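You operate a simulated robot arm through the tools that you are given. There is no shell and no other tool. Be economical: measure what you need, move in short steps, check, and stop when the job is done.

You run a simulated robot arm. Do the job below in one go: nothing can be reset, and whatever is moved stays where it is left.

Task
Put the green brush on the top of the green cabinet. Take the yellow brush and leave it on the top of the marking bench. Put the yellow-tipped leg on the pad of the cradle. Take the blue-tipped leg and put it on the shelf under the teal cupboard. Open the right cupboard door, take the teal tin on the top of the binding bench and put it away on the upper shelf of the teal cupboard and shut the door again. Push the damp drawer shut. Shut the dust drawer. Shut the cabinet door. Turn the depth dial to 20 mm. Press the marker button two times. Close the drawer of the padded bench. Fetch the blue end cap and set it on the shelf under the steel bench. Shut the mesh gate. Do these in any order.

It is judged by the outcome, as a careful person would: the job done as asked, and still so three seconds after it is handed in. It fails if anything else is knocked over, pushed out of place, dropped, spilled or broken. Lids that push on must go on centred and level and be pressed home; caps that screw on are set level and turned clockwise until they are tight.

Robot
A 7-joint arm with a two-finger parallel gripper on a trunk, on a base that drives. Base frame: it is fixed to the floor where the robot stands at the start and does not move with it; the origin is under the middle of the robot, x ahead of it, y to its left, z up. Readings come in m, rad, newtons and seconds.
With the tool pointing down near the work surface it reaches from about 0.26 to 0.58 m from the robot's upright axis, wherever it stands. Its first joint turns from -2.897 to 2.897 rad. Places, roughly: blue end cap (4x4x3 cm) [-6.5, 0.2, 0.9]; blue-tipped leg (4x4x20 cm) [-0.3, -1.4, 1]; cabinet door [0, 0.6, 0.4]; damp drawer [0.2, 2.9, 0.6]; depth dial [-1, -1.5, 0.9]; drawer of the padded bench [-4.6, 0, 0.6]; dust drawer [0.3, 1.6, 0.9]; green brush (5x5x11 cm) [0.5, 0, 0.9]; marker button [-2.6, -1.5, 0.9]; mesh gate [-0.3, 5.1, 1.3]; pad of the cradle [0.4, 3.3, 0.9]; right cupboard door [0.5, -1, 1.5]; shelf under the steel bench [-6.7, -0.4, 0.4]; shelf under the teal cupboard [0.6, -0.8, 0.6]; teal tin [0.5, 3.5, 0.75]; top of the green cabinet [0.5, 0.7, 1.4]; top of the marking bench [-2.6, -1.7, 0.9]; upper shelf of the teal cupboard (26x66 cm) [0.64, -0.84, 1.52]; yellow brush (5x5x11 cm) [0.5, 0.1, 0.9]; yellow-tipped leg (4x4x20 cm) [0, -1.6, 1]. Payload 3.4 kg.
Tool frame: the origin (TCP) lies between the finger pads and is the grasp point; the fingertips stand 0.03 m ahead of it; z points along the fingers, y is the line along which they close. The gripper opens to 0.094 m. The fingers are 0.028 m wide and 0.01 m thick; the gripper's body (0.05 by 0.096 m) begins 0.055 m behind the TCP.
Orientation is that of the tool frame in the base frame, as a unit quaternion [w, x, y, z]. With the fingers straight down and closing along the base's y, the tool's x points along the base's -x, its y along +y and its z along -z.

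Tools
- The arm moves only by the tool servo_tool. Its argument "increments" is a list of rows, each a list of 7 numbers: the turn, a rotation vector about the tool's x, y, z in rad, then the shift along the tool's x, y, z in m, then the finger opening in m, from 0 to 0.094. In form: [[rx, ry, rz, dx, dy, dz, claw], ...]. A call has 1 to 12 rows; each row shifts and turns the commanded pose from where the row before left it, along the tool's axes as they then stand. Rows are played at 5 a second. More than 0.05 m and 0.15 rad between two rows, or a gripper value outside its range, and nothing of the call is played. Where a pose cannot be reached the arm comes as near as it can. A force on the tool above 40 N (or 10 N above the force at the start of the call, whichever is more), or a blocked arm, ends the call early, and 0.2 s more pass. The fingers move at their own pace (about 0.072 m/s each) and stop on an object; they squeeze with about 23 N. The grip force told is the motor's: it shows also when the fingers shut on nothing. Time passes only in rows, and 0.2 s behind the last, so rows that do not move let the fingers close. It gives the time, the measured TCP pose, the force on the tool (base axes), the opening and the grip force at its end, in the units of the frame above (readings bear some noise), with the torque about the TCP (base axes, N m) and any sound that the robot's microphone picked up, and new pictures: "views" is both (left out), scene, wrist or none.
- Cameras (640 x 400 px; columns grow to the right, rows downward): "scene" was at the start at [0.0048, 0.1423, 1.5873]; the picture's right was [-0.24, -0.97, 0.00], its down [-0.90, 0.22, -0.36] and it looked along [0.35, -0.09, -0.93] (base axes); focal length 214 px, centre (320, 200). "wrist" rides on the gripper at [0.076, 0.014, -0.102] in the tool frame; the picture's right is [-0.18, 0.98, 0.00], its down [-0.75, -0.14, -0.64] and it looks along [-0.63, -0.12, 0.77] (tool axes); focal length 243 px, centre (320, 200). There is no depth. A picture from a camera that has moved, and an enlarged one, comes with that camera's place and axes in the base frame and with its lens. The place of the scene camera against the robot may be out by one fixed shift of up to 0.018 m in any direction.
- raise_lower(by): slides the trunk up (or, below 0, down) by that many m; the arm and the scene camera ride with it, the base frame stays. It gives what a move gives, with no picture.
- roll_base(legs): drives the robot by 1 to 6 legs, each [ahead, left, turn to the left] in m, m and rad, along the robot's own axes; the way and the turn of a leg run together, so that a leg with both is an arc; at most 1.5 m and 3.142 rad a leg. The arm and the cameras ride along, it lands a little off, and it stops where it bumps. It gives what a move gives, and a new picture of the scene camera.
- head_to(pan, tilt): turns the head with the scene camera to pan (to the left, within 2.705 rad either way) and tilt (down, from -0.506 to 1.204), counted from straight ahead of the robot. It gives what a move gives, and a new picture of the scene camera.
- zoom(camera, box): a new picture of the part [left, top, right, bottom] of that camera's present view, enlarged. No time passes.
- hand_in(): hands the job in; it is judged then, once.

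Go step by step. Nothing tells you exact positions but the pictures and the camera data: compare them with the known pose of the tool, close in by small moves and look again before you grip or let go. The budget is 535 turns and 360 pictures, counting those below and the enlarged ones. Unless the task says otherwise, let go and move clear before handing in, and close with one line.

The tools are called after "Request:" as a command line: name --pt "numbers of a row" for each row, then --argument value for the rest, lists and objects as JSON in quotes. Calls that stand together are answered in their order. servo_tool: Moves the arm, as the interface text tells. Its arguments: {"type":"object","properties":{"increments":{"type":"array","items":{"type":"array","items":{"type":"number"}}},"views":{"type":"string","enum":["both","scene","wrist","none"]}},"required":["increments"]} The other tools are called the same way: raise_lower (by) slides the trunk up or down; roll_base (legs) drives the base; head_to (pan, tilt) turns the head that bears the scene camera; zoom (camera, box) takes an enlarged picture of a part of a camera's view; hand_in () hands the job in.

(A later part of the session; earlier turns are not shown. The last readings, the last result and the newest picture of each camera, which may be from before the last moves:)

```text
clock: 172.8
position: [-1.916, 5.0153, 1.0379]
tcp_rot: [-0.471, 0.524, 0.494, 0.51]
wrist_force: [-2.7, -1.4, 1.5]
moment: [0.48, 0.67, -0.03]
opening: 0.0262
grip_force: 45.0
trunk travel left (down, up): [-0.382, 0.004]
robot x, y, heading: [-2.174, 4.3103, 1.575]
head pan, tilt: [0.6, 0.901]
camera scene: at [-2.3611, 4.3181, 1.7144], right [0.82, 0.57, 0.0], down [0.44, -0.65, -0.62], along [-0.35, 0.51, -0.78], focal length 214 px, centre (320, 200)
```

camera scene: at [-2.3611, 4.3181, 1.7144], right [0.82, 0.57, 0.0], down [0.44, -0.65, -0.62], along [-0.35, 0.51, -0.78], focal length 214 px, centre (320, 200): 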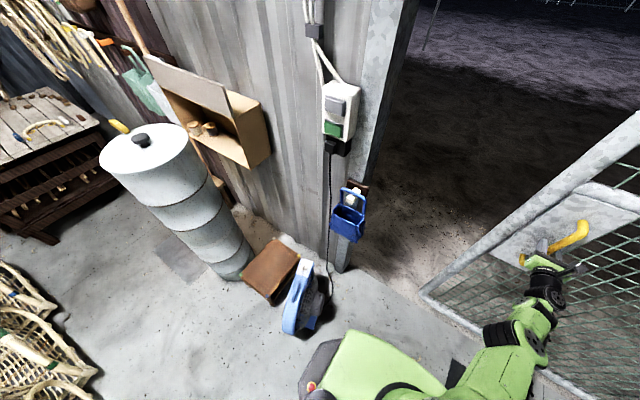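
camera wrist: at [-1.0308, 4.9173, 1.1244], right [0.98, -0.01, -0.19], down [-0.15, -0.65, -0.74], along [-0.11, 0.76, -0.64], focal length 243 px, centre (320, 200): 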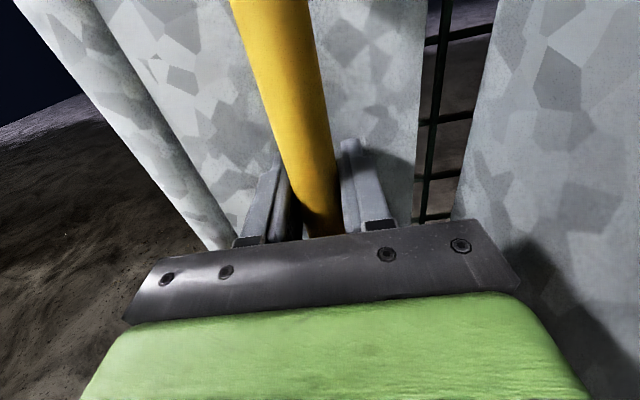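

The fan is close to the base's left side, so I'll pull the rest with the arm.

Request:
servo_tool --pt "0 0 0 0 -0.025 0 0.0" --pt "0 0 0 0 -0.025 0 0.0" --pt "0 0 0 0 -0.025 0 0.0" --pt "0 0 0 0 -0.025 0 0.0" --pt "0 0 0 0 -0.025 0 0.0" --pt "0 0 0 0 -0.025 0 0.0" --views "none"

```text
clock: 173.9
position: [-2.0157, 5.0162, 1.0377]
tcp_rot: [-0.471, 0.525, 0.492, 0.511]
wrist_force: [-3.6, -27.7, 4.8]
moment: [0.71, 0.68, 0.03]
opening: 0.0265
grip_force: 45.1
trunk travel left (down, up): [-0.382, 0.004]
robot x, y, heading: [-2.1763, 4.3113, 1.572]
head pan, tilt: [0.6, 0.901]
stopped in row 5: the force on the tool passed its limit at 41 N (the readings are from after the stop); the commanded pose is now the measured one
```

Request:
servo_tool --pt "0 0 0 0 -0.02 -0.006 0.0" --pt "0 0 0 0 -0.025 -0.002 0.0" --pt "0 0 0 0 -0.025 -0.002 0.0" --pt "0 0 0 0 -0.025 -0.002 0.0" --pt "0 0 0 0 -0.025 -0.002 0.0" --pt "0 0 0 0 -0.025 -0.002 0.0" --pt "0 0 0 0 -0.025 -0.002 0.0" --pt "0 0 0 0 -0.025 -0.002 0.0" --views "none"

```text
clock: 175.7
position: [-2.2132, 5.0157, 1.0366]
tcp_rot: [-0.472, 0.525, 0.49, 0.511]
wrist_force: [0.7, 9.8, 25.2]
moment: [-0.29, 0.6, 0.22]
opening: 0.0263
grip_force: 45.2
trunk travel left (down, up): [-0.382, 0.004]
robot x, y, heading: [-2.1778, 4.3093, 1.57]
head pan, tilt: [0.6, 0.901]
```

Request:
servo_tool --pt "0 0 0 -0.004 -0.025 0.0 0.0" --pt "0 0 0 -0.002 -0.025 -0.001 0.0" --pt "0 0 0 0 -0.025 -0.002 0.0" --pt "0 0 0 0 -0.025 -0.002 0.0" --pt "0 0 0 0 -0.025 -0.002 0.0" --pt "0 0 0 0 -0.025 -0.002 0.0" --views "scene"

```text
clock: 177.1
position: [-2.3704, 5.0163, 1.0339]
tcp_rot: [-0.478, 0.52, 0.491, 0.509]
wrist_force: [-12.0, 9.8, 34.8]
moment: [-0.08, 0.41, -0.01]
opening: 0.0267
grip_force: 44.9
trunk travel left (down, up): [-0.382, 0.004]
robot x, y, heading: [-2.1773, 4.3139, 1.58]
head pan, tilt: [0.6, 0.901]
camera scene: at [-2.3646, 4.3144, 1.7141], right [0.82, 0.57, 0.0], down [0.45, -0.64, -0.62], along [-0.35, 0.51, -0.78], focal length 214 px, centre (320, 200)
```

scene: 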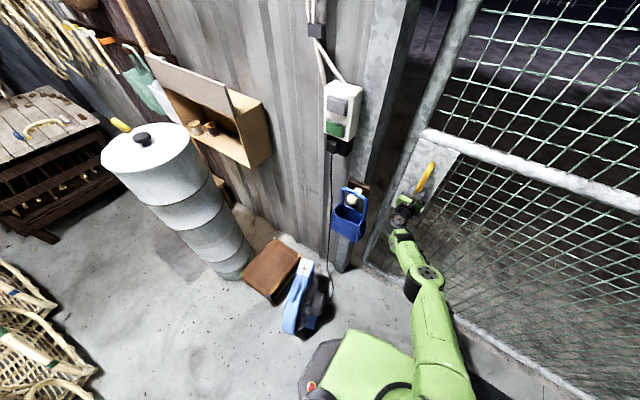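

Request:
servo_tool --pt "0 0 0 0.006 -0.015 -0.001 0.0" --pt "0 0 0 0.003 -0.02 -0.001 0.0" --pt "0 0 0 0 -0.02 -0.002 0.0" --pt "0 0 0 0 -0.02 -0.002 0.0" --pt "0 0 0 0 -0.02 -0.002 0.0" --views "scene"

```text
clock: 178.3
position: [-2.4346, 5.0067, 1.0345]
tcp_rot: [-0.465, 0.529, 0.493, 0.51]
wrist_force: [7.3, 37.4, -6.5]
moment: [0.02, 1.02, -0.01]
opening: 0.0266
grip_force: 44.9
out of reach, approached as far as the arm can: row 3, 4, 5
trunk travel left (down, up): [-0.382, 0.004]
robot x, y, heading: [-2.1768, 4.3118, 1.569]
head pan, tilt: [0.6, 0.901]
camera scene: at [-2.3589, 4.3285, 1.7145], right [0.82, 0.57, 0.0], down [0.44, -0.65, -0.62], along [-0.35, 0.51, -0.79], focal length 214 px, centre (320, 200)
```

scene: 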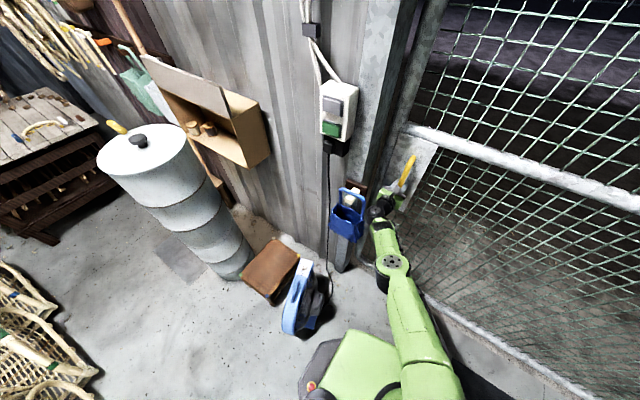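

Request:
zoom --camera "scene" --box '[320, 0, 480, 100]'

Request:
zoom --camera "scene" --box '[320, 150, 480, 250]'

```text
4.00 times, centred on (400, 50) of scene
camera zoom: at [-2.3589, 4.3285, 1.7145], right [0.82, 0.57, 0.0], down [0.44, -0.65, -0.62], along [-0.35, 0.51, -0.79], focal length 858 px, centre (0, 800)
```

zoom: 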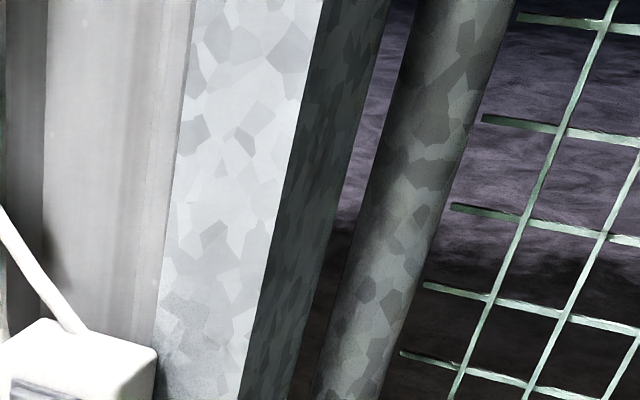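

```text
4.00 times, centred on (400, 200) of scene
camera zoom: at [-2.3589, 4.3285, 1.7145], right [0.82, 0.57, 0.0], down [0.44, -0.65, -0.62], along [-0.35, 0.51, -0.79], focal length 858 px, centre (0, 200)
```

zoom: 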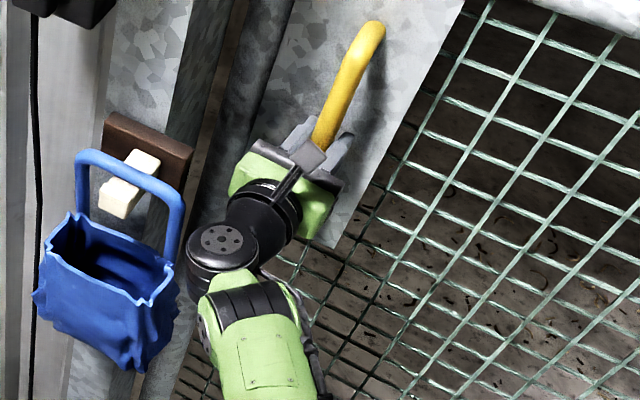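

A 3 cm gap remains, and the wrist nears the blue pouch. I'll release and regrip with the tool turned left so the wrist stays on the right.

Request:
servo_tool --pt "0 0 0 0 0 0 0.06" --pt "0 0 0 0 0 0 0.06" --pt "0 0 0 0 0 -0.04 0.06" --pt "0 0 0 0 0.01 -0.04 0.06" --pt "0 0 0 0 0 0 0.06" --views "wrist"

```text
clock: 179.5
position: [-2.4382, 4.9176, 1.0426]
tcp_rot: [-0.469, 0.526, 0.494, 0.51]
wrist_force: [-0.6, 0.2, -0.8]
moment: [0.0, -0.03, 0.01]
opening: 0.0599
grip_force: 0.2
trunk travel left (down, up): [-0.382, 0.004]
robot x, y, heading: [-2.174, 4.317, 1.575]
head pan, tilt: [0.6, 0.901]
camera wrist: at [-2.4315, 4.8178, 1.1235], right [0.98, -0.08, -0.17], down [-0.18, -0.66, -0.73], along [-0.06, 0.75, -0.66], focal length 243 px, centre (320, 200)
```

wrist: 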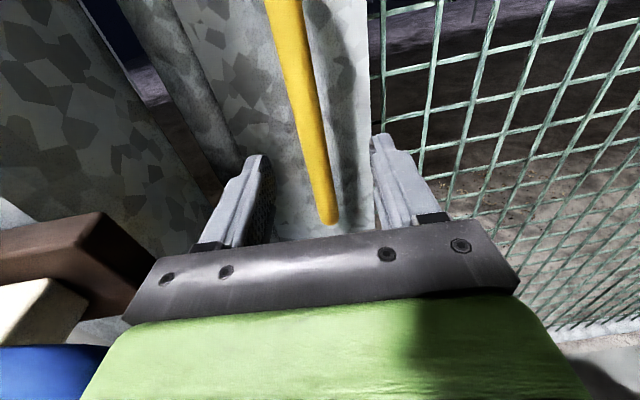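

Request:
servo_tool --pt "0 0 0 0 0.04 -0.02 0.06" --pt "0.13 0 0 0 0.03 0.0 0.06" --pt "0.13 0 0 0 0.0 0 0.06" --pt "0.13 0 0 0 0.0 0 0.06" --pt "0.13 0 0 0 0 0 0.06" --pt "0 0 0 0 0 0 0.06" --views "wrist"

```text
clock: 180.9
position: [-2.3681, 4.8948, 1.043]
tcp_rot: [-0.588, 0.388, 0.608, 0.366]
wrist_force: [-0.5, 0.8, -1.0]
moment: [0.02, 0.0, 0.01]
opening: 0.0599
grip_force: 0.1
trunk travel left (down, up): [-0.382, 0.004]
robot x, y, heading: [-2.1775, 4.3135, 1.577]
head pan, tilt: [0.6, 0.901]
camera wrist: at [-2.3114, 4.8104, 1.1254], right [0.89, 0.42, -0.2], down [0.16, -0.67, -0.73], along [-0.43, 0.61, -0.66], focal length 243 px, centre (320, 200)
```

wrist: 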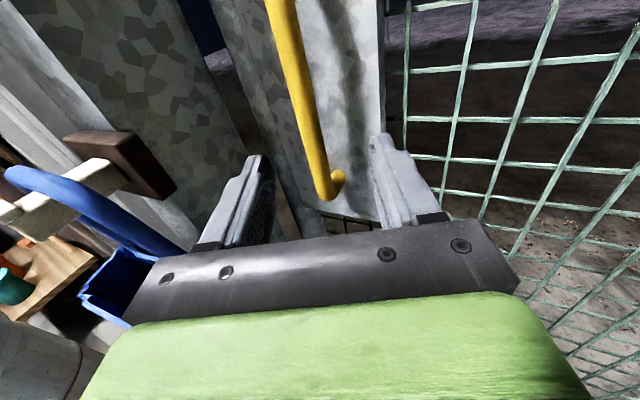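

Request:
servo_tool --pt "0 0 0 0 -0.005 0.035 0.06" --pt "0 0 0 0 -0.004 0.035 0.06" --pt "0 0 0 0 0 0.03 0.06" --pt "0 0 0 0 0 0.025 0.06" --pt "0 0 0 0 0 0 0.06" --views "wrist"

```text
clock: 182.1
position: [-2.4291, 5.0014, 1.0387]
tcp_rot: [-0.588, 0.389, 0.607, 0.366]
wrist_force: [-0.6, 0.5, -1.1]
moment: [0.0, 0.01, -0.01]
opening: 0.0599
grip_force: 0.0
trunk travel left (down, up): [-0.382, 0.004]
robot x, y, heading: [-2.1784, 4.3109, 1.573]
head pan, tilt: [0.6, 0.901]
camera wrist: at [-2.3733, 4.9184, 1.12], right [0.89, 0.42, -0.2], down [0.15, -0.67, -0.73], along [-0.43, 0.61, -0.66], focal length 243 px, centre (320, 200)
```

wrist: 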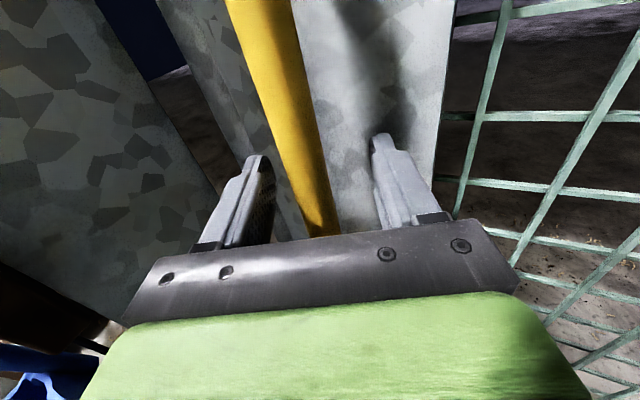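

Request:
servo_tool --pt "0 0 0 0 0 0.01 0.0" --pt "0 0 0 0 0 0 0.0" --pt "0 0 0 0 0 0 0.0" --pt "0 0 0 0 0 0 0.0" --views "wrist"

```text
clock: 183.1
position: [-2.4382, 5.008, 1.0397]
tcp_rot: [-0.589, 0.386, 0.609, 0.365]
wrist_force: [-6.9, -16.1, -4.4]
moment: [0.66, -0.45, 0.32]
opening: 0.0263
grip_force: 44.5
trunk travel left (down, up): [-0.382, 0.004]
robot x, y, heading: [-2.1777, 4.3124, 1.57]
head pan, tilt: [0.6, 0.901]
camera wrist: at [-2.381, 4.9246, 1.1202], right [0.89, 0.42, -0.19], down [0.16, -0.67, -0.73], along [-0.43, 0.61, -0.66], focal length 243 px, centre (320, 200)
```

wrist: 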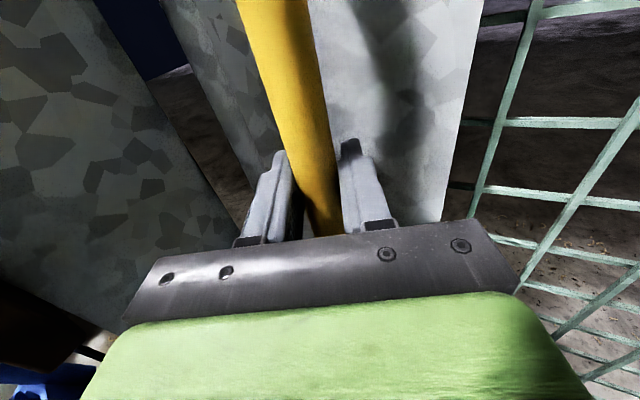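

Request:
servo_tool --pt "0 0 0 0 -0.015 0.003 0.0" --pt "0 0 0 0 -0.018 0.008 0.0" --pt "0 0 0 0 -0.018 0.008 0.0" --pt "0 0 0 0 -0.018 0.008 0.0" --pt "0 0 0 0 -0.018 0.008 0.0" --views "scene"

```text
clock: 184.3
position: [-2.4879, 5.0085, 1.0402]
tcp_rot: [-0.589, 0.388, 0.608, 0.365]
wrist_force: [4.5, 5.7, -7.5]
moment: [-0.25, -1.16, -0.19]
opening: 0.0263
grip_force: 45.1
out of reach, approached as far as the arm can: row 4, 5
trunk travel left (down, up): [-0.382, 0.004]
robot x, y, heading: [-2.1773, 4.3162, 1.57]
head pan, tilt: [0.6, 0.901]
camera scene: at [-2.3609, 4.3209, 1.7144], right [0.82, 0.57, 0.0], down [0.44, -0.65, -0.62], along [-0.35, 0.51, -0.78], focal length 214 px, centre (320, 200)
```

scene: 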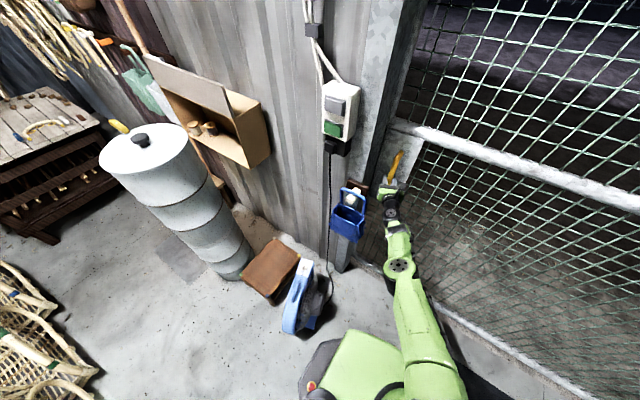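

Request:
roll_base --legs '[[0, 0.04, 0]]'

Request:
servo_tool --pt "0 0 0 0 0 0 0.0" --views "wrist"

```text
clock: 185.1
position: [-2.4894, 5.01, 1.0399]
tcp_rot: [-0.581, 0.395, 0.604, 0.376]
wrist_force: [14.8, -8.2, 4.1]
moment: [-0.46, -0.46, -0.29]
opening: 0.0263
grip_force: 44.6
trunk travel left (down, up): [-0.382, 0.004]
robot x, y, heading: [-2.1924, 4.3118, 1.572]
head pan, tilt: [0.6, 0.901]
stopped in leg 1: the force on the tool passed its limit at 48 N (the readings are from after the stop); the commanded pose is now the measured one
camera scene: at [-2.3752, 4.3143, 1.7145], right [0.83, 0.56, 0.0], down [0.44, -0.65, -0.62], along [-0.35, 0.51, -0.78], focal length 214 px, centre (320, 200)
```

scene: 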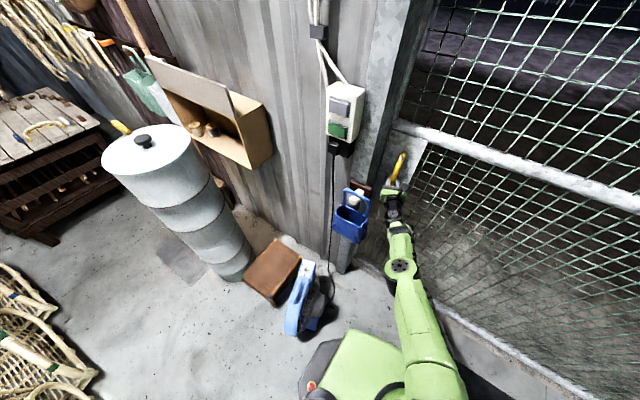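

```text
clock: 185.5
position: [-2.4881, 5.0096, 1.0394]
tcp_rot: [-0.582, 0.395, 0.603, 0.375]
wrist_force: [17.2, -7.4, 2.1]
moment: [0.36, -0.53, -0.11]
opening: 0.0262
grip_force: 45.3
trunk travel left (down, up): [-0.382, 0.004]
robot x, y, heading: [-2.1922, 4.3114, 1.573]
head pan, tilt: [0.6, 0.901]
camera wrist: at [-2.4343, 4.9246, 1.1207], right [0.9, 0.39, -0.19], down [0.14, -0.67, -0.73], along [-0.41, 0.63, -0.66], focal length 243 px, centre (320, 200)
```

wrist: 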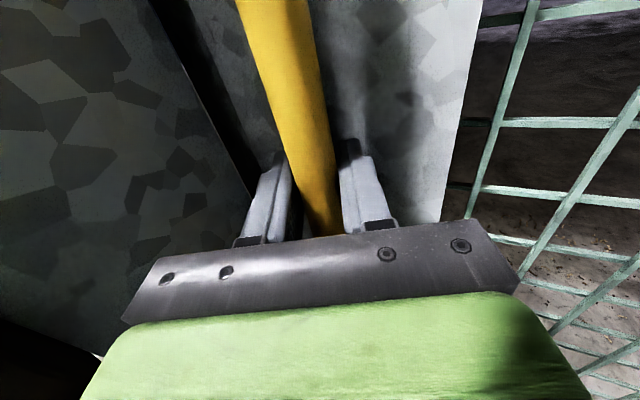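

Request:
roll_base --legs '[[0, 0.04, 0]]'

Request:
zoom --camera "scene" --box '[340, 0, 500, 220]'

```text
clock: 186.2
position: [-2.4882, 5.0107, 1.0397]
tcp_rot: [-0.577, 0.4, 0.6, 0.384]
wrist_force: [17.8, -16.1, 5.0]
moment: [-0.44, -0.07, -0.22]
opening: 0.0264
grip_force: 44.7
trunk travel left (down, up): [-0.382, 0.004]
robot x, y, heading: [-2.2001, 4.3163, 1.566]
head pan, tilt: [0.6, 0.901]
stopped in leg 1: the force on the tool passed its limit at 47 N (the readings are from after the stop); the commanded pose is now the measured one
camera scene: at [-2.3838, 4.3123, 1.7145], right [0.83, 0.56, 0.0], down [0.44, -0.65, -0.62], along [-0.35, 0.52, -0.78], focal length 214 px, centre (320, 200)
```

scene: 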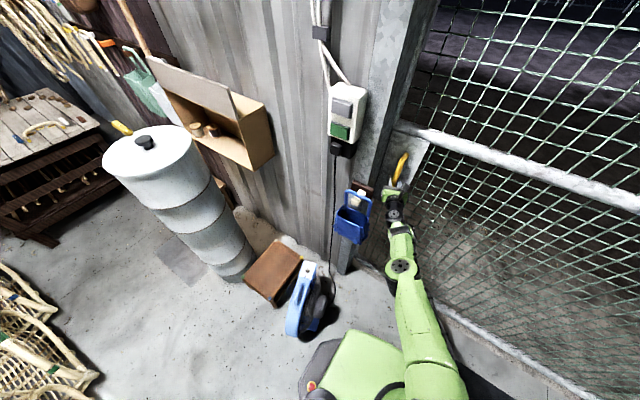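

```text
1.82 times, centred on (420, 110) of scene
camera zoom: at [-2.3838, 4.3123, 1.7145], right [0.83, 0.56, 0.0], down [0.44, -0.65, -0.62], along [-0.35, 0.52, -0.78], focal length 390 px, centre (138, 364)
```

zoom: 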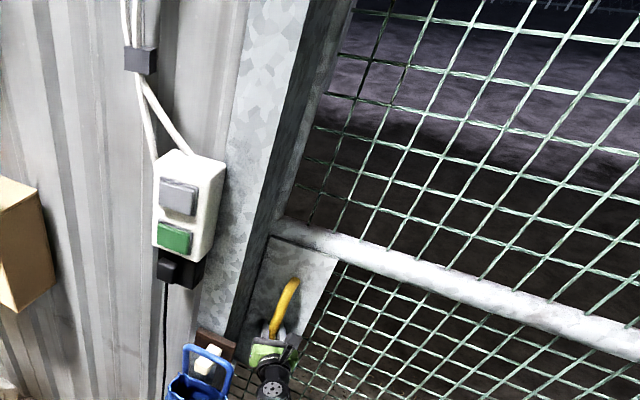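

Request:
servo_tool --pt "0 0 0 0 0 0 0.07" --pt "0 0 0 0 0 0 0.07" --pt "0 0 0 0 0 -0.045 0.07" --pt "0 0 0 0 0.02 -0.03 0.0" --pt "0 0 0 0 0.02 0 0.0" --pt "0 0 0 0 0 0 0.0" --views "wrist"

```text
clock: 187.6
position: [-2.4733, 5.0139, 1.0442]
tcp_rot: [-0.579, 0.395, 0.603, 0.38]
wrist_force: [-0.2, -25.4, 6.6]
moment: [0.43, 0.12, 0.12]
opening: 0.0262
grip_force: 44.9
out of reach, approached as far as the arm can: row 3, 4
trunk travel left (down, up): [-0.382, 0.004]
robot x, y, heading: [-2.2007, 4.3132, 1.571]
head pan, tilt: [0.6, 0.901]
camera wrist: at [-2.4214, 4.9289, 1.1249], right [0.91, 0.38, -0.18], down [0.14, -0.67, -0.73], along [-0.4, 0.63, -0.66], focal length 243 px, centre (320, 200)
```

wrist: 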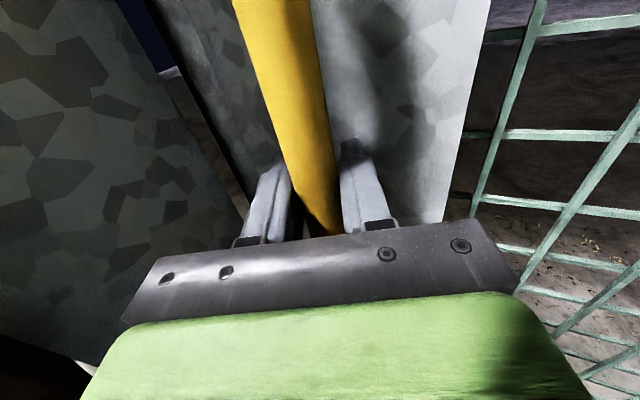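

Request:
servo_tool --pt "0 0 0 0 0 0 0.07" --pt "0 0 0 0 0 0 0.07" --pt "0 0 0 0 0 -0.02 0.07" --pt "0 0 0 0 0 -0.04 0.07" --pt "0 0 0 0 0 -0.04 0.07" --pt "0 0 0 0 0 0 0.07" --views "wrist"

```text
clock: 188.2
position: [-2.4863, 5.0078, 1.0424]
tcp_rot: [-0.584, 0.388, 0.608, 0.373]
wrist_force: [-1.1, -33.5, 5.8]
moment: [0.63, -0.12, -0.76]
opening: 0.0611
grip_force: 0.0
trunk travel left (down, up): [-0.382, 0.004]
robot x, y, heading: [-2.2018, 4.3094, 1.571]
head pan, tilt: [0.6, 0.901]
stopped in row 2: the force on the tool passed its limit at 42 N (the readings are from after the stop); the commanded pose is now the measured one
camera wrist: at [-2.431, 4.9237, 1.1242], right [0.9, 0.41, -0.18], down [0.15, -0.67, -0.73], along [-0.42, 0.62, -0.66], focal length 243 px, centre (320, 200)
```

wrist: 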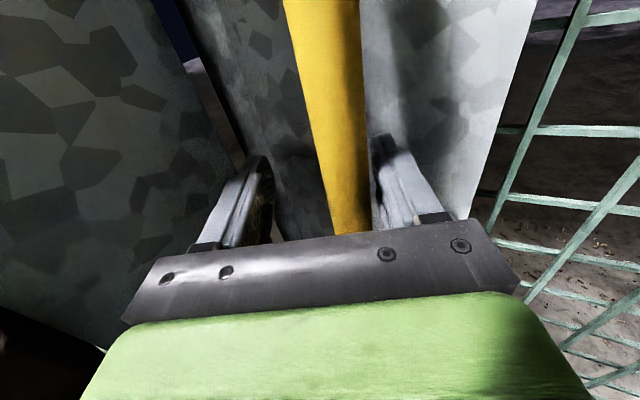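

Request:
servo_tool --pt "0 0 0 0 0 -0.03 0.07" --pt "0 0 0 0 0 -0.04 0.07" --pt "0 0 0 0 0.02 -0.03 0.0" --pt "0 0 0 0 0.02 0 0.0" --pt "0 0 0 0 0 0 0.0" --views "wrist"

```text
clock: 189.3
position: [-2.4669, 5.0159, 1.0373]
tcp_rot: [-0.58, 0.392, 0.609, 0.373]
wrist_force: [-5.2, -34.2, -2.4]
moment: [0.16, 0.14, 0.07]
opening: 0.0262
grip_force: 44.7
out of reach, approached as far as the arm can: row 1, 2, 3
trunk travel left (down, up): [-0.382, 0.004]
robot x, y, heading: [-2.1978, 4.3107, 1.571]
head pan, tilt: [0.6, 0.901]
camera wrist: at [-2.4117, 4.931, 1.1184], right [0.9, 0.4, -0.18], down [0.15, -0.68, -0.72], along [-0.41, 0.62, -0.67], focal length 243 px, centre (320, 200)
```

wrist: 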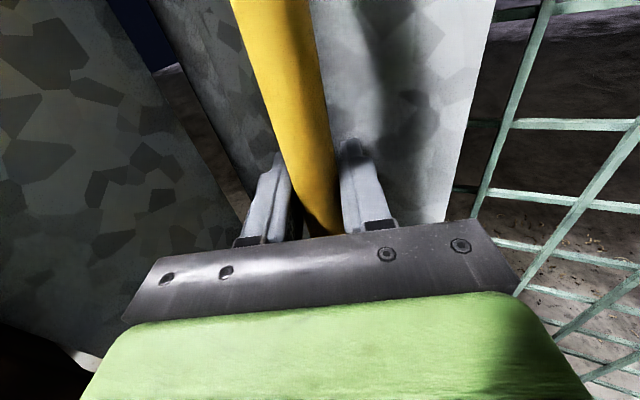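

The arm won't retract on its own here; I'll open and back the base off.

Request:
servo_tool --pt "0 0 0 0 0 0 0.07" --pt "0 0 0 0 0 0 0.07" --pt "0 0 0 0 0 0 0.07" --views "none"

Request:
roll_base --legs '[[-0.15, -0.05, 0]]'

Request:
servo_tool --pt "0 0 0 0 0 0 0.07" --views "wrist"

```text
clock: 189.8
position: [-2.477, 5.0085, 1.0363]
tcp_rot: [-0.585, 0.384, 0.614, 0.366]
wrist_force: [-6.3, -38.2, 4.9]
moment: [0.67, -0.17, -0.5]
opening: 0.0568
grip_force: 0.0
trunk travel left (down, up): [-0.382, 0.004]
robot x, y, heading: [-2.2006, 4.3121, 1.579]
head pan, tilt: [0.6, 0.901]
stopped in row 2: the force on the tool passed its limit at 49 N (the readings are from after the stop); the commanded pose is now the measured one
```

```text
clock: 191.2
position: [-2.4175, 4.8717, 1.0334]
tcp_rot: [-0.58, 0.392, 0.611, 0.37]
wrist_force: [-1.2, -0.2, -0.1]
moment: [-0.01, 0.02, -0.03]
opening: 0.07
grip_force: 0.1
trunk travel left (down, up): [-0.382, 0.004]
robot x, y, heading: [-2.1541, 4.1623, 1.571]
head pan, tilt: [0.6, 0.901]
camera scene: at [-2.3346, 4.1704, 1.7145], right [0.83, 0.56, 0.0], down [0.44, -0.65, -0.62], along [-0.35, 0.51, -0.78], focal length 214 px, centre (320, 200)
```

scene: 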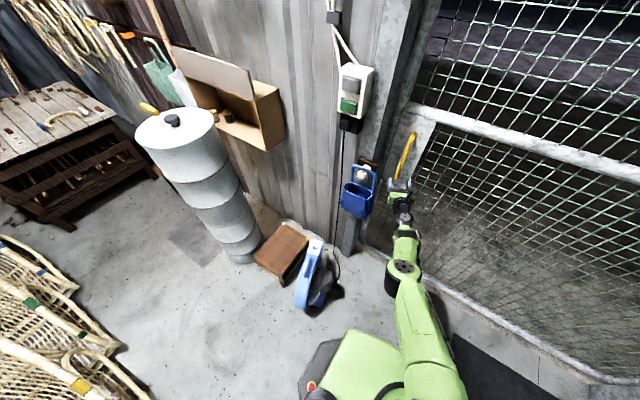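

```text
clock: 191.6
position: [-2.4174, 4.8737, 1.0328]
tcp_rot: [-0.581, 0.391, 0.611, 0.369]
wrist_force: [0.2, 0.3, 0.4]
moment: [-0.01, -0.01, 0.0]
opening: 0.0699
grip_force: 0.0
trunk travel left (down, up): [-0.382, 0.004]
robot x, y, heading: [-2.1533, 4.1626, 1.567]
head pan, tilt: [0.6, 0.901]
camera wrist: at [-2.3629, 4.7898, 1.1147], right [0.9, 0.4, -0.19], down [0.16, -0.68, -0.72], along [-0.42, 0.61, -0.67], focal length 243 px, centre (320, 200)
```

wrist: 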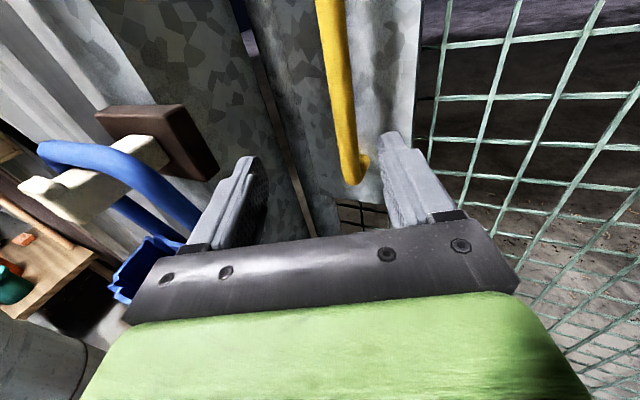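

Request:
servo_tool --pt "0 0 0 0.005 -0.016 -0.033 0.0" --pt "0 0 0 0.005 -0.016 -0.033 0.0" --pt "0 0 0 0 -0.016 -0.033 0.0" --pt "0 0 0 0 0 0 0.0" --views "none"

```text
clock: 192.6
position: [-2.4181, 4.8696, 1.0296]
tcp_rot: [-0.581, 0.391, 0.61, 0.371]
wrist_force: [-0.2, -0.7, -0.3]
moment: [-0.01, -0.05, 0.0]
opening: 0.0001
grip_force: 22.8
out of reach, approached as far as the arm can: row 1, 2, 3
trunk travel left (down, up): [-0.382, 0.004]
robot x, y, heading: [-2.1478, 4.1652, 1.568]
head pan, tilt: [0.6, 0.901]
```

Request:
servo_tool --pt "-0.13 0 0 0 0 0 0.0" --pt "-0.13 0 0 0 0 0 0.0" --pt "0 0 0 0 0 -0.03 0.0" --pt "0 0 0 0 0 -0.03 0.0" --pt "0 0 0 0 0 0 0.0" --views "none"

```text
clock: 193.8
position: [-2.4076, 4.8111, 1.0324]
tcp_rot: [-0.524, 0.464, 0.558, 0.446]
wrist_force: [0.0, 0.2, -0.4]
moment: [0.0, 0.01, 0.0]
opening: 0.0
grip_force: 22.8
trunk travel left (down, up): [-0.382, 0.004]
robot x, y, heading: [-2.1506, 4.1664, 1.572]
head pan, tilt: [0.6, 0.901]
```

Request:
roll_base --legs '[[0.19, 0, 0]]'

Request:
servo_tool --pt "0 0 0 0 0 0 0.0" --views "wrist"

```text
clock: 195.3
position: [-2.4071, 4.9998, 1.0312]
tcp_rot: [-0.524, 0.464, 0.559, 0.445]
wrist_force: [0.4, -0.3, 0.5]
moment: [0.04, -0.02, -0.05]
opening: 0.0002
grip_force: 23.1
trunk travel left (down, up): [-0.382, 0.004]
robot x, y, heading: [-2.147, 4.3519, 1.569]
head pan, tilt: [0.6, 0.901]
camera scene: at [-2.3349, 4.3619, 1.7144], right [0.83, 0.56, 0.0], down [0.44, -0.65, -0.62], along [-0.35, 0.51, -0.78], focal length 214 px, centre (320, 200)
```

scene: 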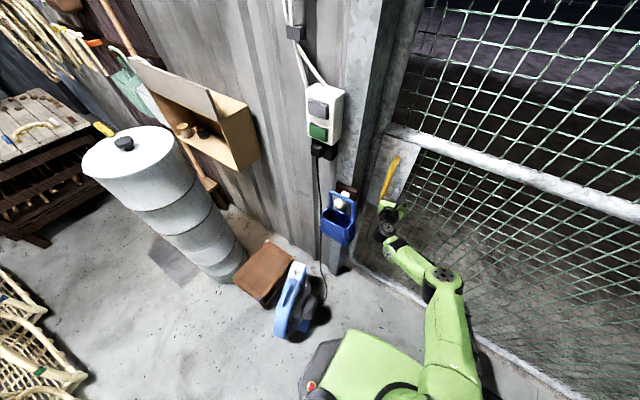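

```text
clock: 195.7
position: [-2.4075, 4.9993, 1.0326]
tcp_rot: [-0.525, 0.463, 0.559, 0.445]
wrist_force: [0.1, -0.1, -0.4]
moment: [0.0, -0.02, -0.01]
opening: 0.0
grip_force: 22.7
trunk travel left (down, up): [-0.382, 0.004]
robot x, y, heading: [-2.1505, 4.3526, 1.58]
head pan, tilt: [0.6, 0.901]
camera wrist: at [-2.3778, 4.9047, 1.1151], right [0.97, 0.16, -0.17], down [-0.01, -0.69, -0.72], along [-0.24, 0.7, -0.67], focal length 243 px, centre (320, 200)
```

wrist: 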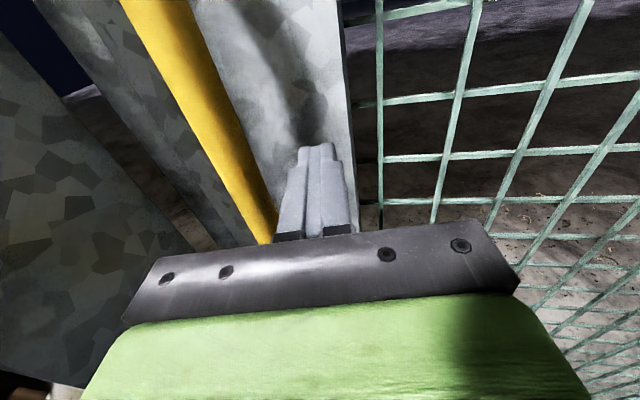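

Request:
servo_tool --pt "0 0 0 0 -0.02 0.003 0.0" --pt "0 0 0 0 -0.015 0.003 0.0" --pt "0 0 0 0 -0.015 0.003 0.0" --pt "0 0 0 0 -0.015 0.003 0.0" --pt "0 0 0 0 -0.015 0.003 0.0" --pt "0 0 0 0 -0.015 0.003 0.0" --views "wrist"

```text
clock: 196.9
position: [-2.4654, 5.0011, 1.0297]
tcp_rot: [-0.517, 0.472, 0.55, 0.456]
wrist_force: [21.8, -19.7, 6.9]
moment: [0.29, 0.44, 0.3]
opening: 0.0
grip_force: 23.5
trunk travel left (down, up): [-0.382, 0.004]
robot x, y, heading: [-2.1501, 4.3523, 1.569]
head pan, tilt: [0.6, 0.901]
stopped in row 5: the force on the tool passed its limit at 48 N (the readings are from after the stop); the commanded pose is now the measured one
camera wrist: at [-2.4389, 4.9049, 1.1134], right [0.98, 0.13, -0.17], down [-0.04, -0.69, -0.72], along [-0.21, 0.71, -0.67], focal length 243 px, centre (320, 200)
```

wrist: 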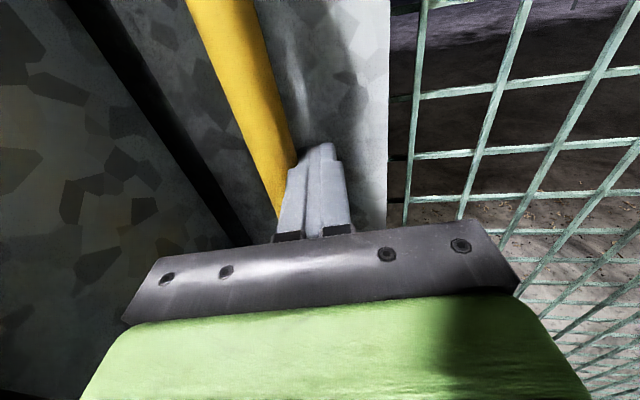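

Request:
servo_tool --pt "0 0 0 0 -0.01 -0.003 0.0" --pt "0 0 0 0 -0.01 0.0 0.0" --pt "0 0 0 0 -0.01 0.0 0.0" --views "none"

Request:
servo_tool --pt "0 0 0 0 0.02 -0.01 0.0" --pt "0 0 0 0 0.02 -0.03 0.0" --pt "0 0 0 0 0.0 -0.04 0.0" --views "none"

```text
clock: 197.3
position: [-2.4655, 5.0012, 1.0311]
tcp_rot: [-0.513, 0.478, 0.544, 0.461]
wrist_force: [22.2, -20.9, 6.3]
moment: [0.27, 0.46, 0.26]
opening: 0.0
grip_force: 22.7
trunk travel left (down, up): [-0.382, 0.004]
robot x, y, heading: [-2.1512, 4.3572, 1.567]
head pan, tilt: [0.6, 0.901]
stopped in row 2: the force on the tool passed its limit at 45 N (the readings are from after the stop); the commanded pose is now the measured one
```

```text
clock: 198.1
position: [-2.4221, 4.9297, 1.0297]
tcp_rot: [-0.513, 0.475, 0.55, 0.457]
wrist_force: [-0.5, -1.2, 0.0]
moment: [-0.02, 0.0, -0.04]
opening: 0.0
grip_force: 23.3
trunk travel left (down, up): [-0.382, 0.004]
robot x, y, heading: [-2.1486, 4.3517, 1.564]
head pan, tilt: [0.6, 0.901]
```

Request:
roll_base --legs '[[-0.6, -0.1, 0]]'

Request:
head_to --pan 0.2 --tilt 0.2

```text
clock: 200.9
position: [-2.3416, 4.4195, 1.0333]
tcp_rot: [-0.516, 0.472, 0.551, 0.456]
wrist_force: [0.4, -1.0, 0.5]
moment: [-0.02, 0.01, 0.01]
opening: 0.0
grip_force: 23.4
trunk travel left (down, up): [-0.382, 0.004]
robot x, y, heading: [-2.0664, 3.8498, 1.578]
head pan, tilt: [0.6, 0.901]
stopped in leg 1: the robot was blocked; the commanded pose is now the measured one
camera scene: at [-2.2493, 3.8467, 1.7146], right [0.82, 0.57, 0.0], down [0.44, -0.64, -0.62], along [-0.35, 0.51, -0.78], focal length 214 px, centre (320, 200)
```

scene: 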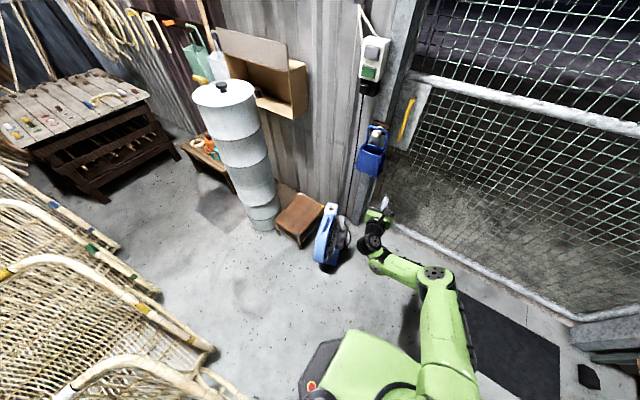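

```text
clock: 202.0
position: [-2.343, 4.4234, 1.03]
tcp_rot: [-0.514, 0.473, 0.552, 0.455]
wrist_force: [0.5, 0.1, 0.9]
moment: [-0.02, 0.01, 0.02]
opening: 0.0
grip_force: 22.7
trunk travel left (down, up): [-0.382, 0.004]
robot x, y, heading: [-2.0652, 3.8466, 1.575]
head pan, tilt: [0.201, 0.201]
camera scene: at [-2.2269, 3.8833, 1.7759], right [0.98, 0.2, 0.0], down [0.04, -0.2, -0.98], along [-0.2, 0.96, -0.2], focal length 214 px, centre (320, 200)
```

scene: 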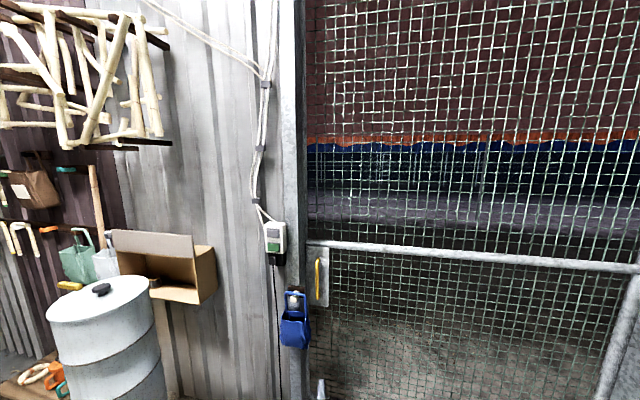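

The gate is shut. The base bumped something behind; let me look.

Request:
head_to --pan 2.6 --tilt 0.7

Request:
head_to --pan -2.6 --tilt 0.7

```text
clock: 204.2
position: [-2.3434, 4.4237, 1.0291]
tcp_rot: [-0.514, 0.473, 0.552, 0.454]
wrist_force: [0.7, -0.5, 0.8]
moment: [0.02, 0.02, 0.0]
opening: 0.0001
grip_force: 22.5
trunk travel left (down, up): [-0.382, 0.004]
robot x, y, heading: [-2.067, 3.8483, 1.573]
head pan, tilt: [2.601, 0.7]
camera scene: at [-2.2516, 3.7193, 1.7306], right [-0.86, 0.51, 0.0], down [0.33, 0.55, -0.77], along [-0.39, -0.66, -0.64], focal length 214 px, centre (320, 200)
```

scene: 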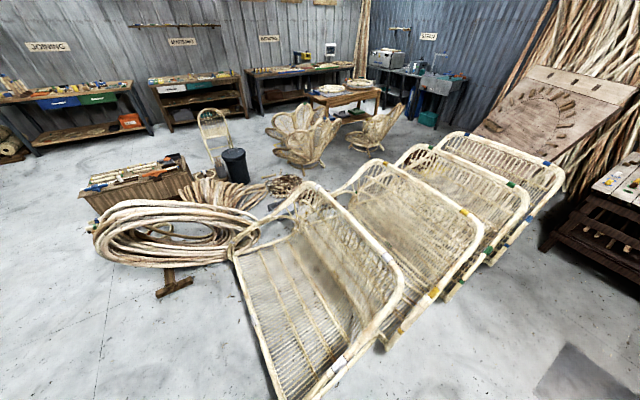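

```text
clock: 208.3
position: [-2.3439, 4.4241, 1.0298]
tcp_rot: [-0.515, 0.473, 0.552, 0.454]
wrist_force: [1.0, 0.6, 0.3]
moment: [0.01, 0.04, 0.0]
opening: 0.0
grip_force: 23.5
trunk travel left (down, up): [-0.382, 0.004]
robot x, y, heading: [-2.0647, 3.8516, 1.576]
head pan, tilt: [-2.601, 0.7]
camera scene: at [-2.164, 3.7195, 1.7306], right [-0.86, -0.52, 0.0], down [-0.33, 0.55, -0.77], along [0.4, -0.65, -0.64], focal length 214 px, centre (320, 200)
```

scene: 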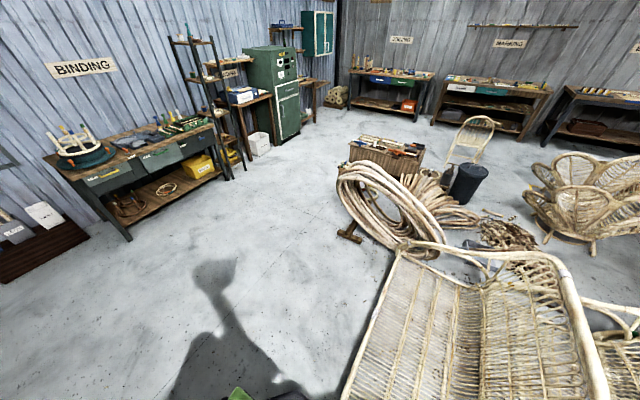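

I'll straighten the arm, move clear to the right, and go to the left end of the binding bench for the tin.

Request:
servo_tool --pt "-0.08 0 0 0 0.03 0 0.0" --pt "-0.08 0 0 0 0.04 -0.01 0.0" --pt "0 0 0 0 0.04 -0.01 0.0" --pt "0 0 0 0 0.04 -0.01 0.0" --pt "0 0 0 0 0.04 -0.01 0.0" --pt "0 0 0 0 0.04 -0.01 0.0" --pt "0 0 0 0 0.04 -0.01 0.06" --views "none"

Request:
roll_base --legs '[[0.1, -0.9, 0], [0, 0, -1.57], [0, 0.0, -1.57]]'

Request:
head_to --pan 0.6 --tilt 0.5

```text
clock: 209.9
position: [-2.0727, 4.3691, 1.0399]
tcp_rot: [-0.475, 0.512, 0.513, 0.499]
wrist_force: [-0.9, 0.4, 0.2]
moment: [0.03, 0.01, 0.03]
opening: 0.0531
grip_force: 0.1
trunk travel left (down, up): [-0.382, 0.004]
robot x, y, heading: [-2.0677, 3.8451, 1.575]
head pan, tilt: [-2.601, 0.7]
```

```text
clock: 222.3
position: [-1.1649, 3.4309, 1.0383]
tcp_rot: [-0.503, -0.507, 0.518, -0.47]
wrist_force: [1.2, 0.0, -0.4]
moment: [0.0, 0.01, 0.01]
opening: 0.06
grip_force: 0.0
trunk travel left (down, up): [-0.382, 0.004]
robot x, y, heading: [-1.1592, 3.9504, -1.589]
head pan, tilt: [-2.601, 0.7]
camera scene: at [-1.0394, 4.0844, 1.7306], right [0.87, 0.5, 0.0], down [0.32, -0.56, -0.77], along [-0.38, 0.66, -0.64], focal length 214 px, centre (320, 200)
```

scene: 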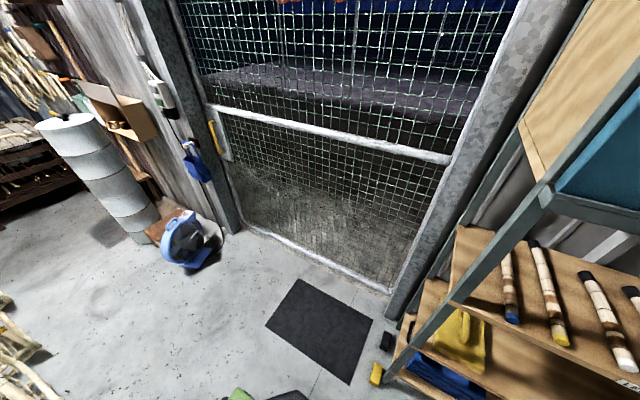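

```text
clock: 225.1
position: [-1.1649, 3.4304, 1.0386]
tcp_rot: [-0.502, -0.509, 0.518, -0.47]
wrist_force: [-0.3, -0.7, -0.3]
moment: [-0.03, 0.01, 0.01]
opening: 0.0599
grip_force: 0.0
trunk travel left (down, up): [-0.382, 0.004]
robot x, y, heading: [-1.1626, 3.9472, -1.586]
head pan, tilt: [0.6, 0.499]
camera scene: at [-0.947, 3.9347, 1.7483], right [-0.84, -0.55, 0.0], down [-0.26, 0.4, -0.88], along [0.48, -0.73, -0.48], focal length 214 px, centre (320, 200)
```

scene: 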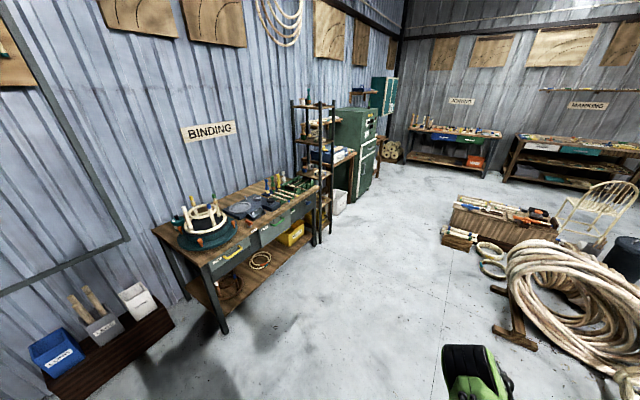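

Request:
zoom --camera "scene" --box '[130, 160, 290, 260]'

Request:
roll_base --legs '[[0, 1.2, 0]]'

Request:
servo_tool --pt "0 0 0 0 0 0 0.07" --views "wrist"

```text
4.00 times, centred on (210, 210) of scene
camera zoom: at [-0.947, 3.9347, 1.7483], right [-0.84, -0.55, 0.0], down [-0.26, 0.4, -0.88], along [0.48, -0.73, -0.48], focal length 858 px, centre (760, 160)
```

zoom: 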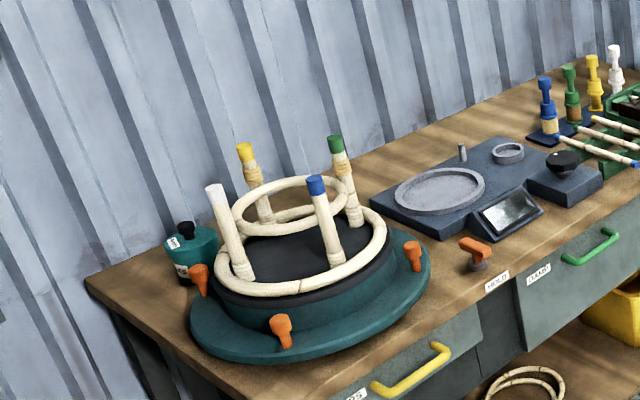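

```text
clock: 231.1
position: [0.0166, 3.3964, 1.0389]
tcp_rot: [-0.508, -0.502, 0.524, -0.464]
wrist_force: [0.3, -0.2, 0.0]
moment: [-0.02, 0.0, -0.02]
opening: 0.06
grip_force: 0.0
trunk travel left (down, up): [-0.382, 0.004]
robot x, y, heading: [0.0308, 3.9166, -1.607]
head pan, tilt: [0.6, 0.499]
camera scene: at [0.2452, 3.8948, 1.7482], right [-0.85, -0.53, 0.0], down [-0.25, 0.41, -0.88], along [0.47, -0.74, -0.48], focal length 214 px, centre (320, 200)
```

scene: 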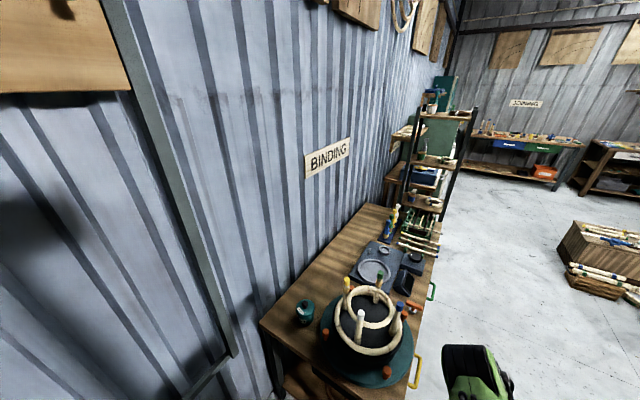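

```text
clock: 231.5
position: [0.0165, 3.3952, 1.0379]
tcp_rot: [-0.508, -0.502, 0.524, -0.464]
wrist_force: [0.6, 0.6, 0.4]
moment: [-0.01, -0.03, -0.03]
opening: 0.0699
grip_force: 0.0
trunk travel left (down, up): [-0.382, 0.004]
robot x, y, heading: [0.0311, 3.9169, -1.609]
head pan, tilt: [0.6, 0.499]
camera wrist: at [0.0106, 3.4943, 1.1213], right [-0.98, 0.07, -0.16], down [0.17, 0.67, -0.72], along [0.05, -0.74, -0.67], focal length 243 px, centre (320, 200)
```

wrist: 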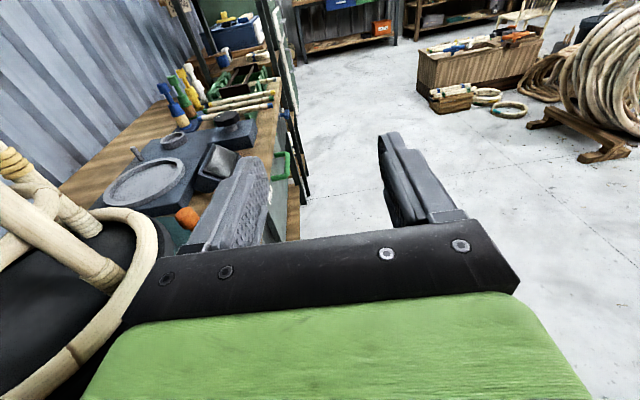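

Request:
zoom --camera "scene" --box '[260, 280, 420, 380]'

```text
4.00 times, centred on (340, 330) of scene
camera zoom: at [0.2447, 3.8949, 1.7483], right [-0.85, -0.53, 0.0], down [-0.25, 0.41, -0.88], along [0.47, -0.74, -0.48], focal length 858 px, centre (240, -320)
```

zoom: 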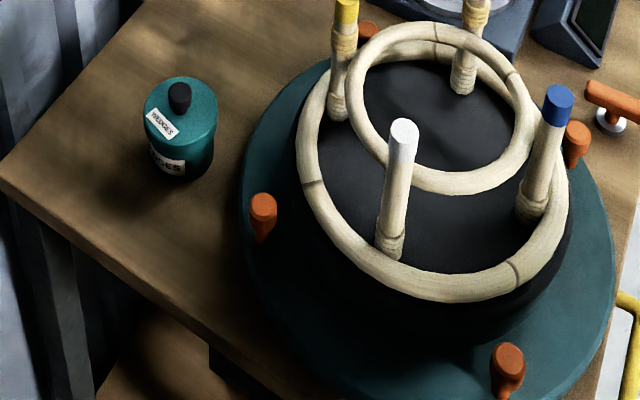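

The tin ("wedges", lid about 8 cm) is at (0.637, 3.42), bench top about 0.77. I'll lift the arm above the frame, shift in, and approach the tin from the bench's left end.

Request:
servo_tool --pt "0 0 0 0.045 0 0 0.09" --pt "0 0 0 0.045 0 0 0.09" --pt "0 0 0 0.045 0 0 0.09" --pt "0 0 0 0.045 0 0 0.09" --pt "0 0 0 0.045 0 0 0.09" --pt "0 0 0 0.045 0 0 0.09" --views "none"

Request:
roll_base --legs '[[0, 0.21, 0.037]]'

```text
clock: 232.9
position: [0.0218, 3.3856, 1.2298]
tcp_rot: [-0.508, -0.502, 0.523, -0.465]
wrist_force: [-0.3, 0.0, 0.5]
moment: [-0.02, -0.01, -0.02]
opening: 0.0901
grip_force: 0.1
out of reach, approached as far as the arm can: row 5, 6
trunk travel left (down, up): [-0.382, 0.004]
robot x, y, heading: [0.0313, 3.9155, -1.61]
head pan, tilt: [0.6, 0.499]
```

```text
clock: 234.6
position: [0.2565, 3.3799, 1.2291]
tcp_rot: [-0.499, -0.512, 0.513, -0.475]
wrist_force: [0.5, 0.0, 0.0]
moment: [0.02, -0.03, -0.04]
opening: 0.09
grip_force: 0.0
trunk travel left (down, up): [-0.382, 0.004]
robot x, y, heading: [0.2456, 3.9092, -1.569]
head pan, tilt: [0.6, 0.499]
camera scene: at [0.4592, 3.8989, 1.7482], right [-0.82, -0.57, 0.0], down [-0.27, 0.4, -0.88], along [0.5, -0.72, -0.48], focal length 214 px, centre (320, 200)
```

scene: 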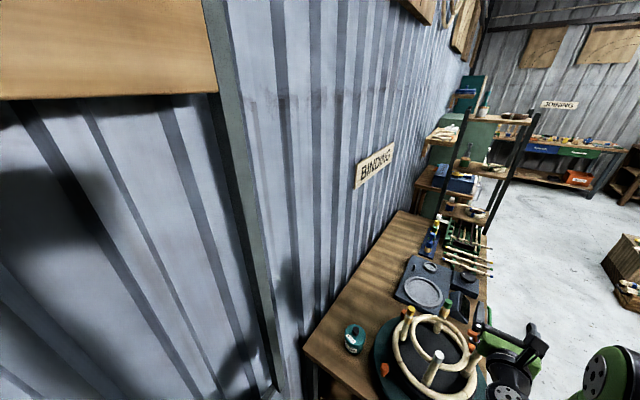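

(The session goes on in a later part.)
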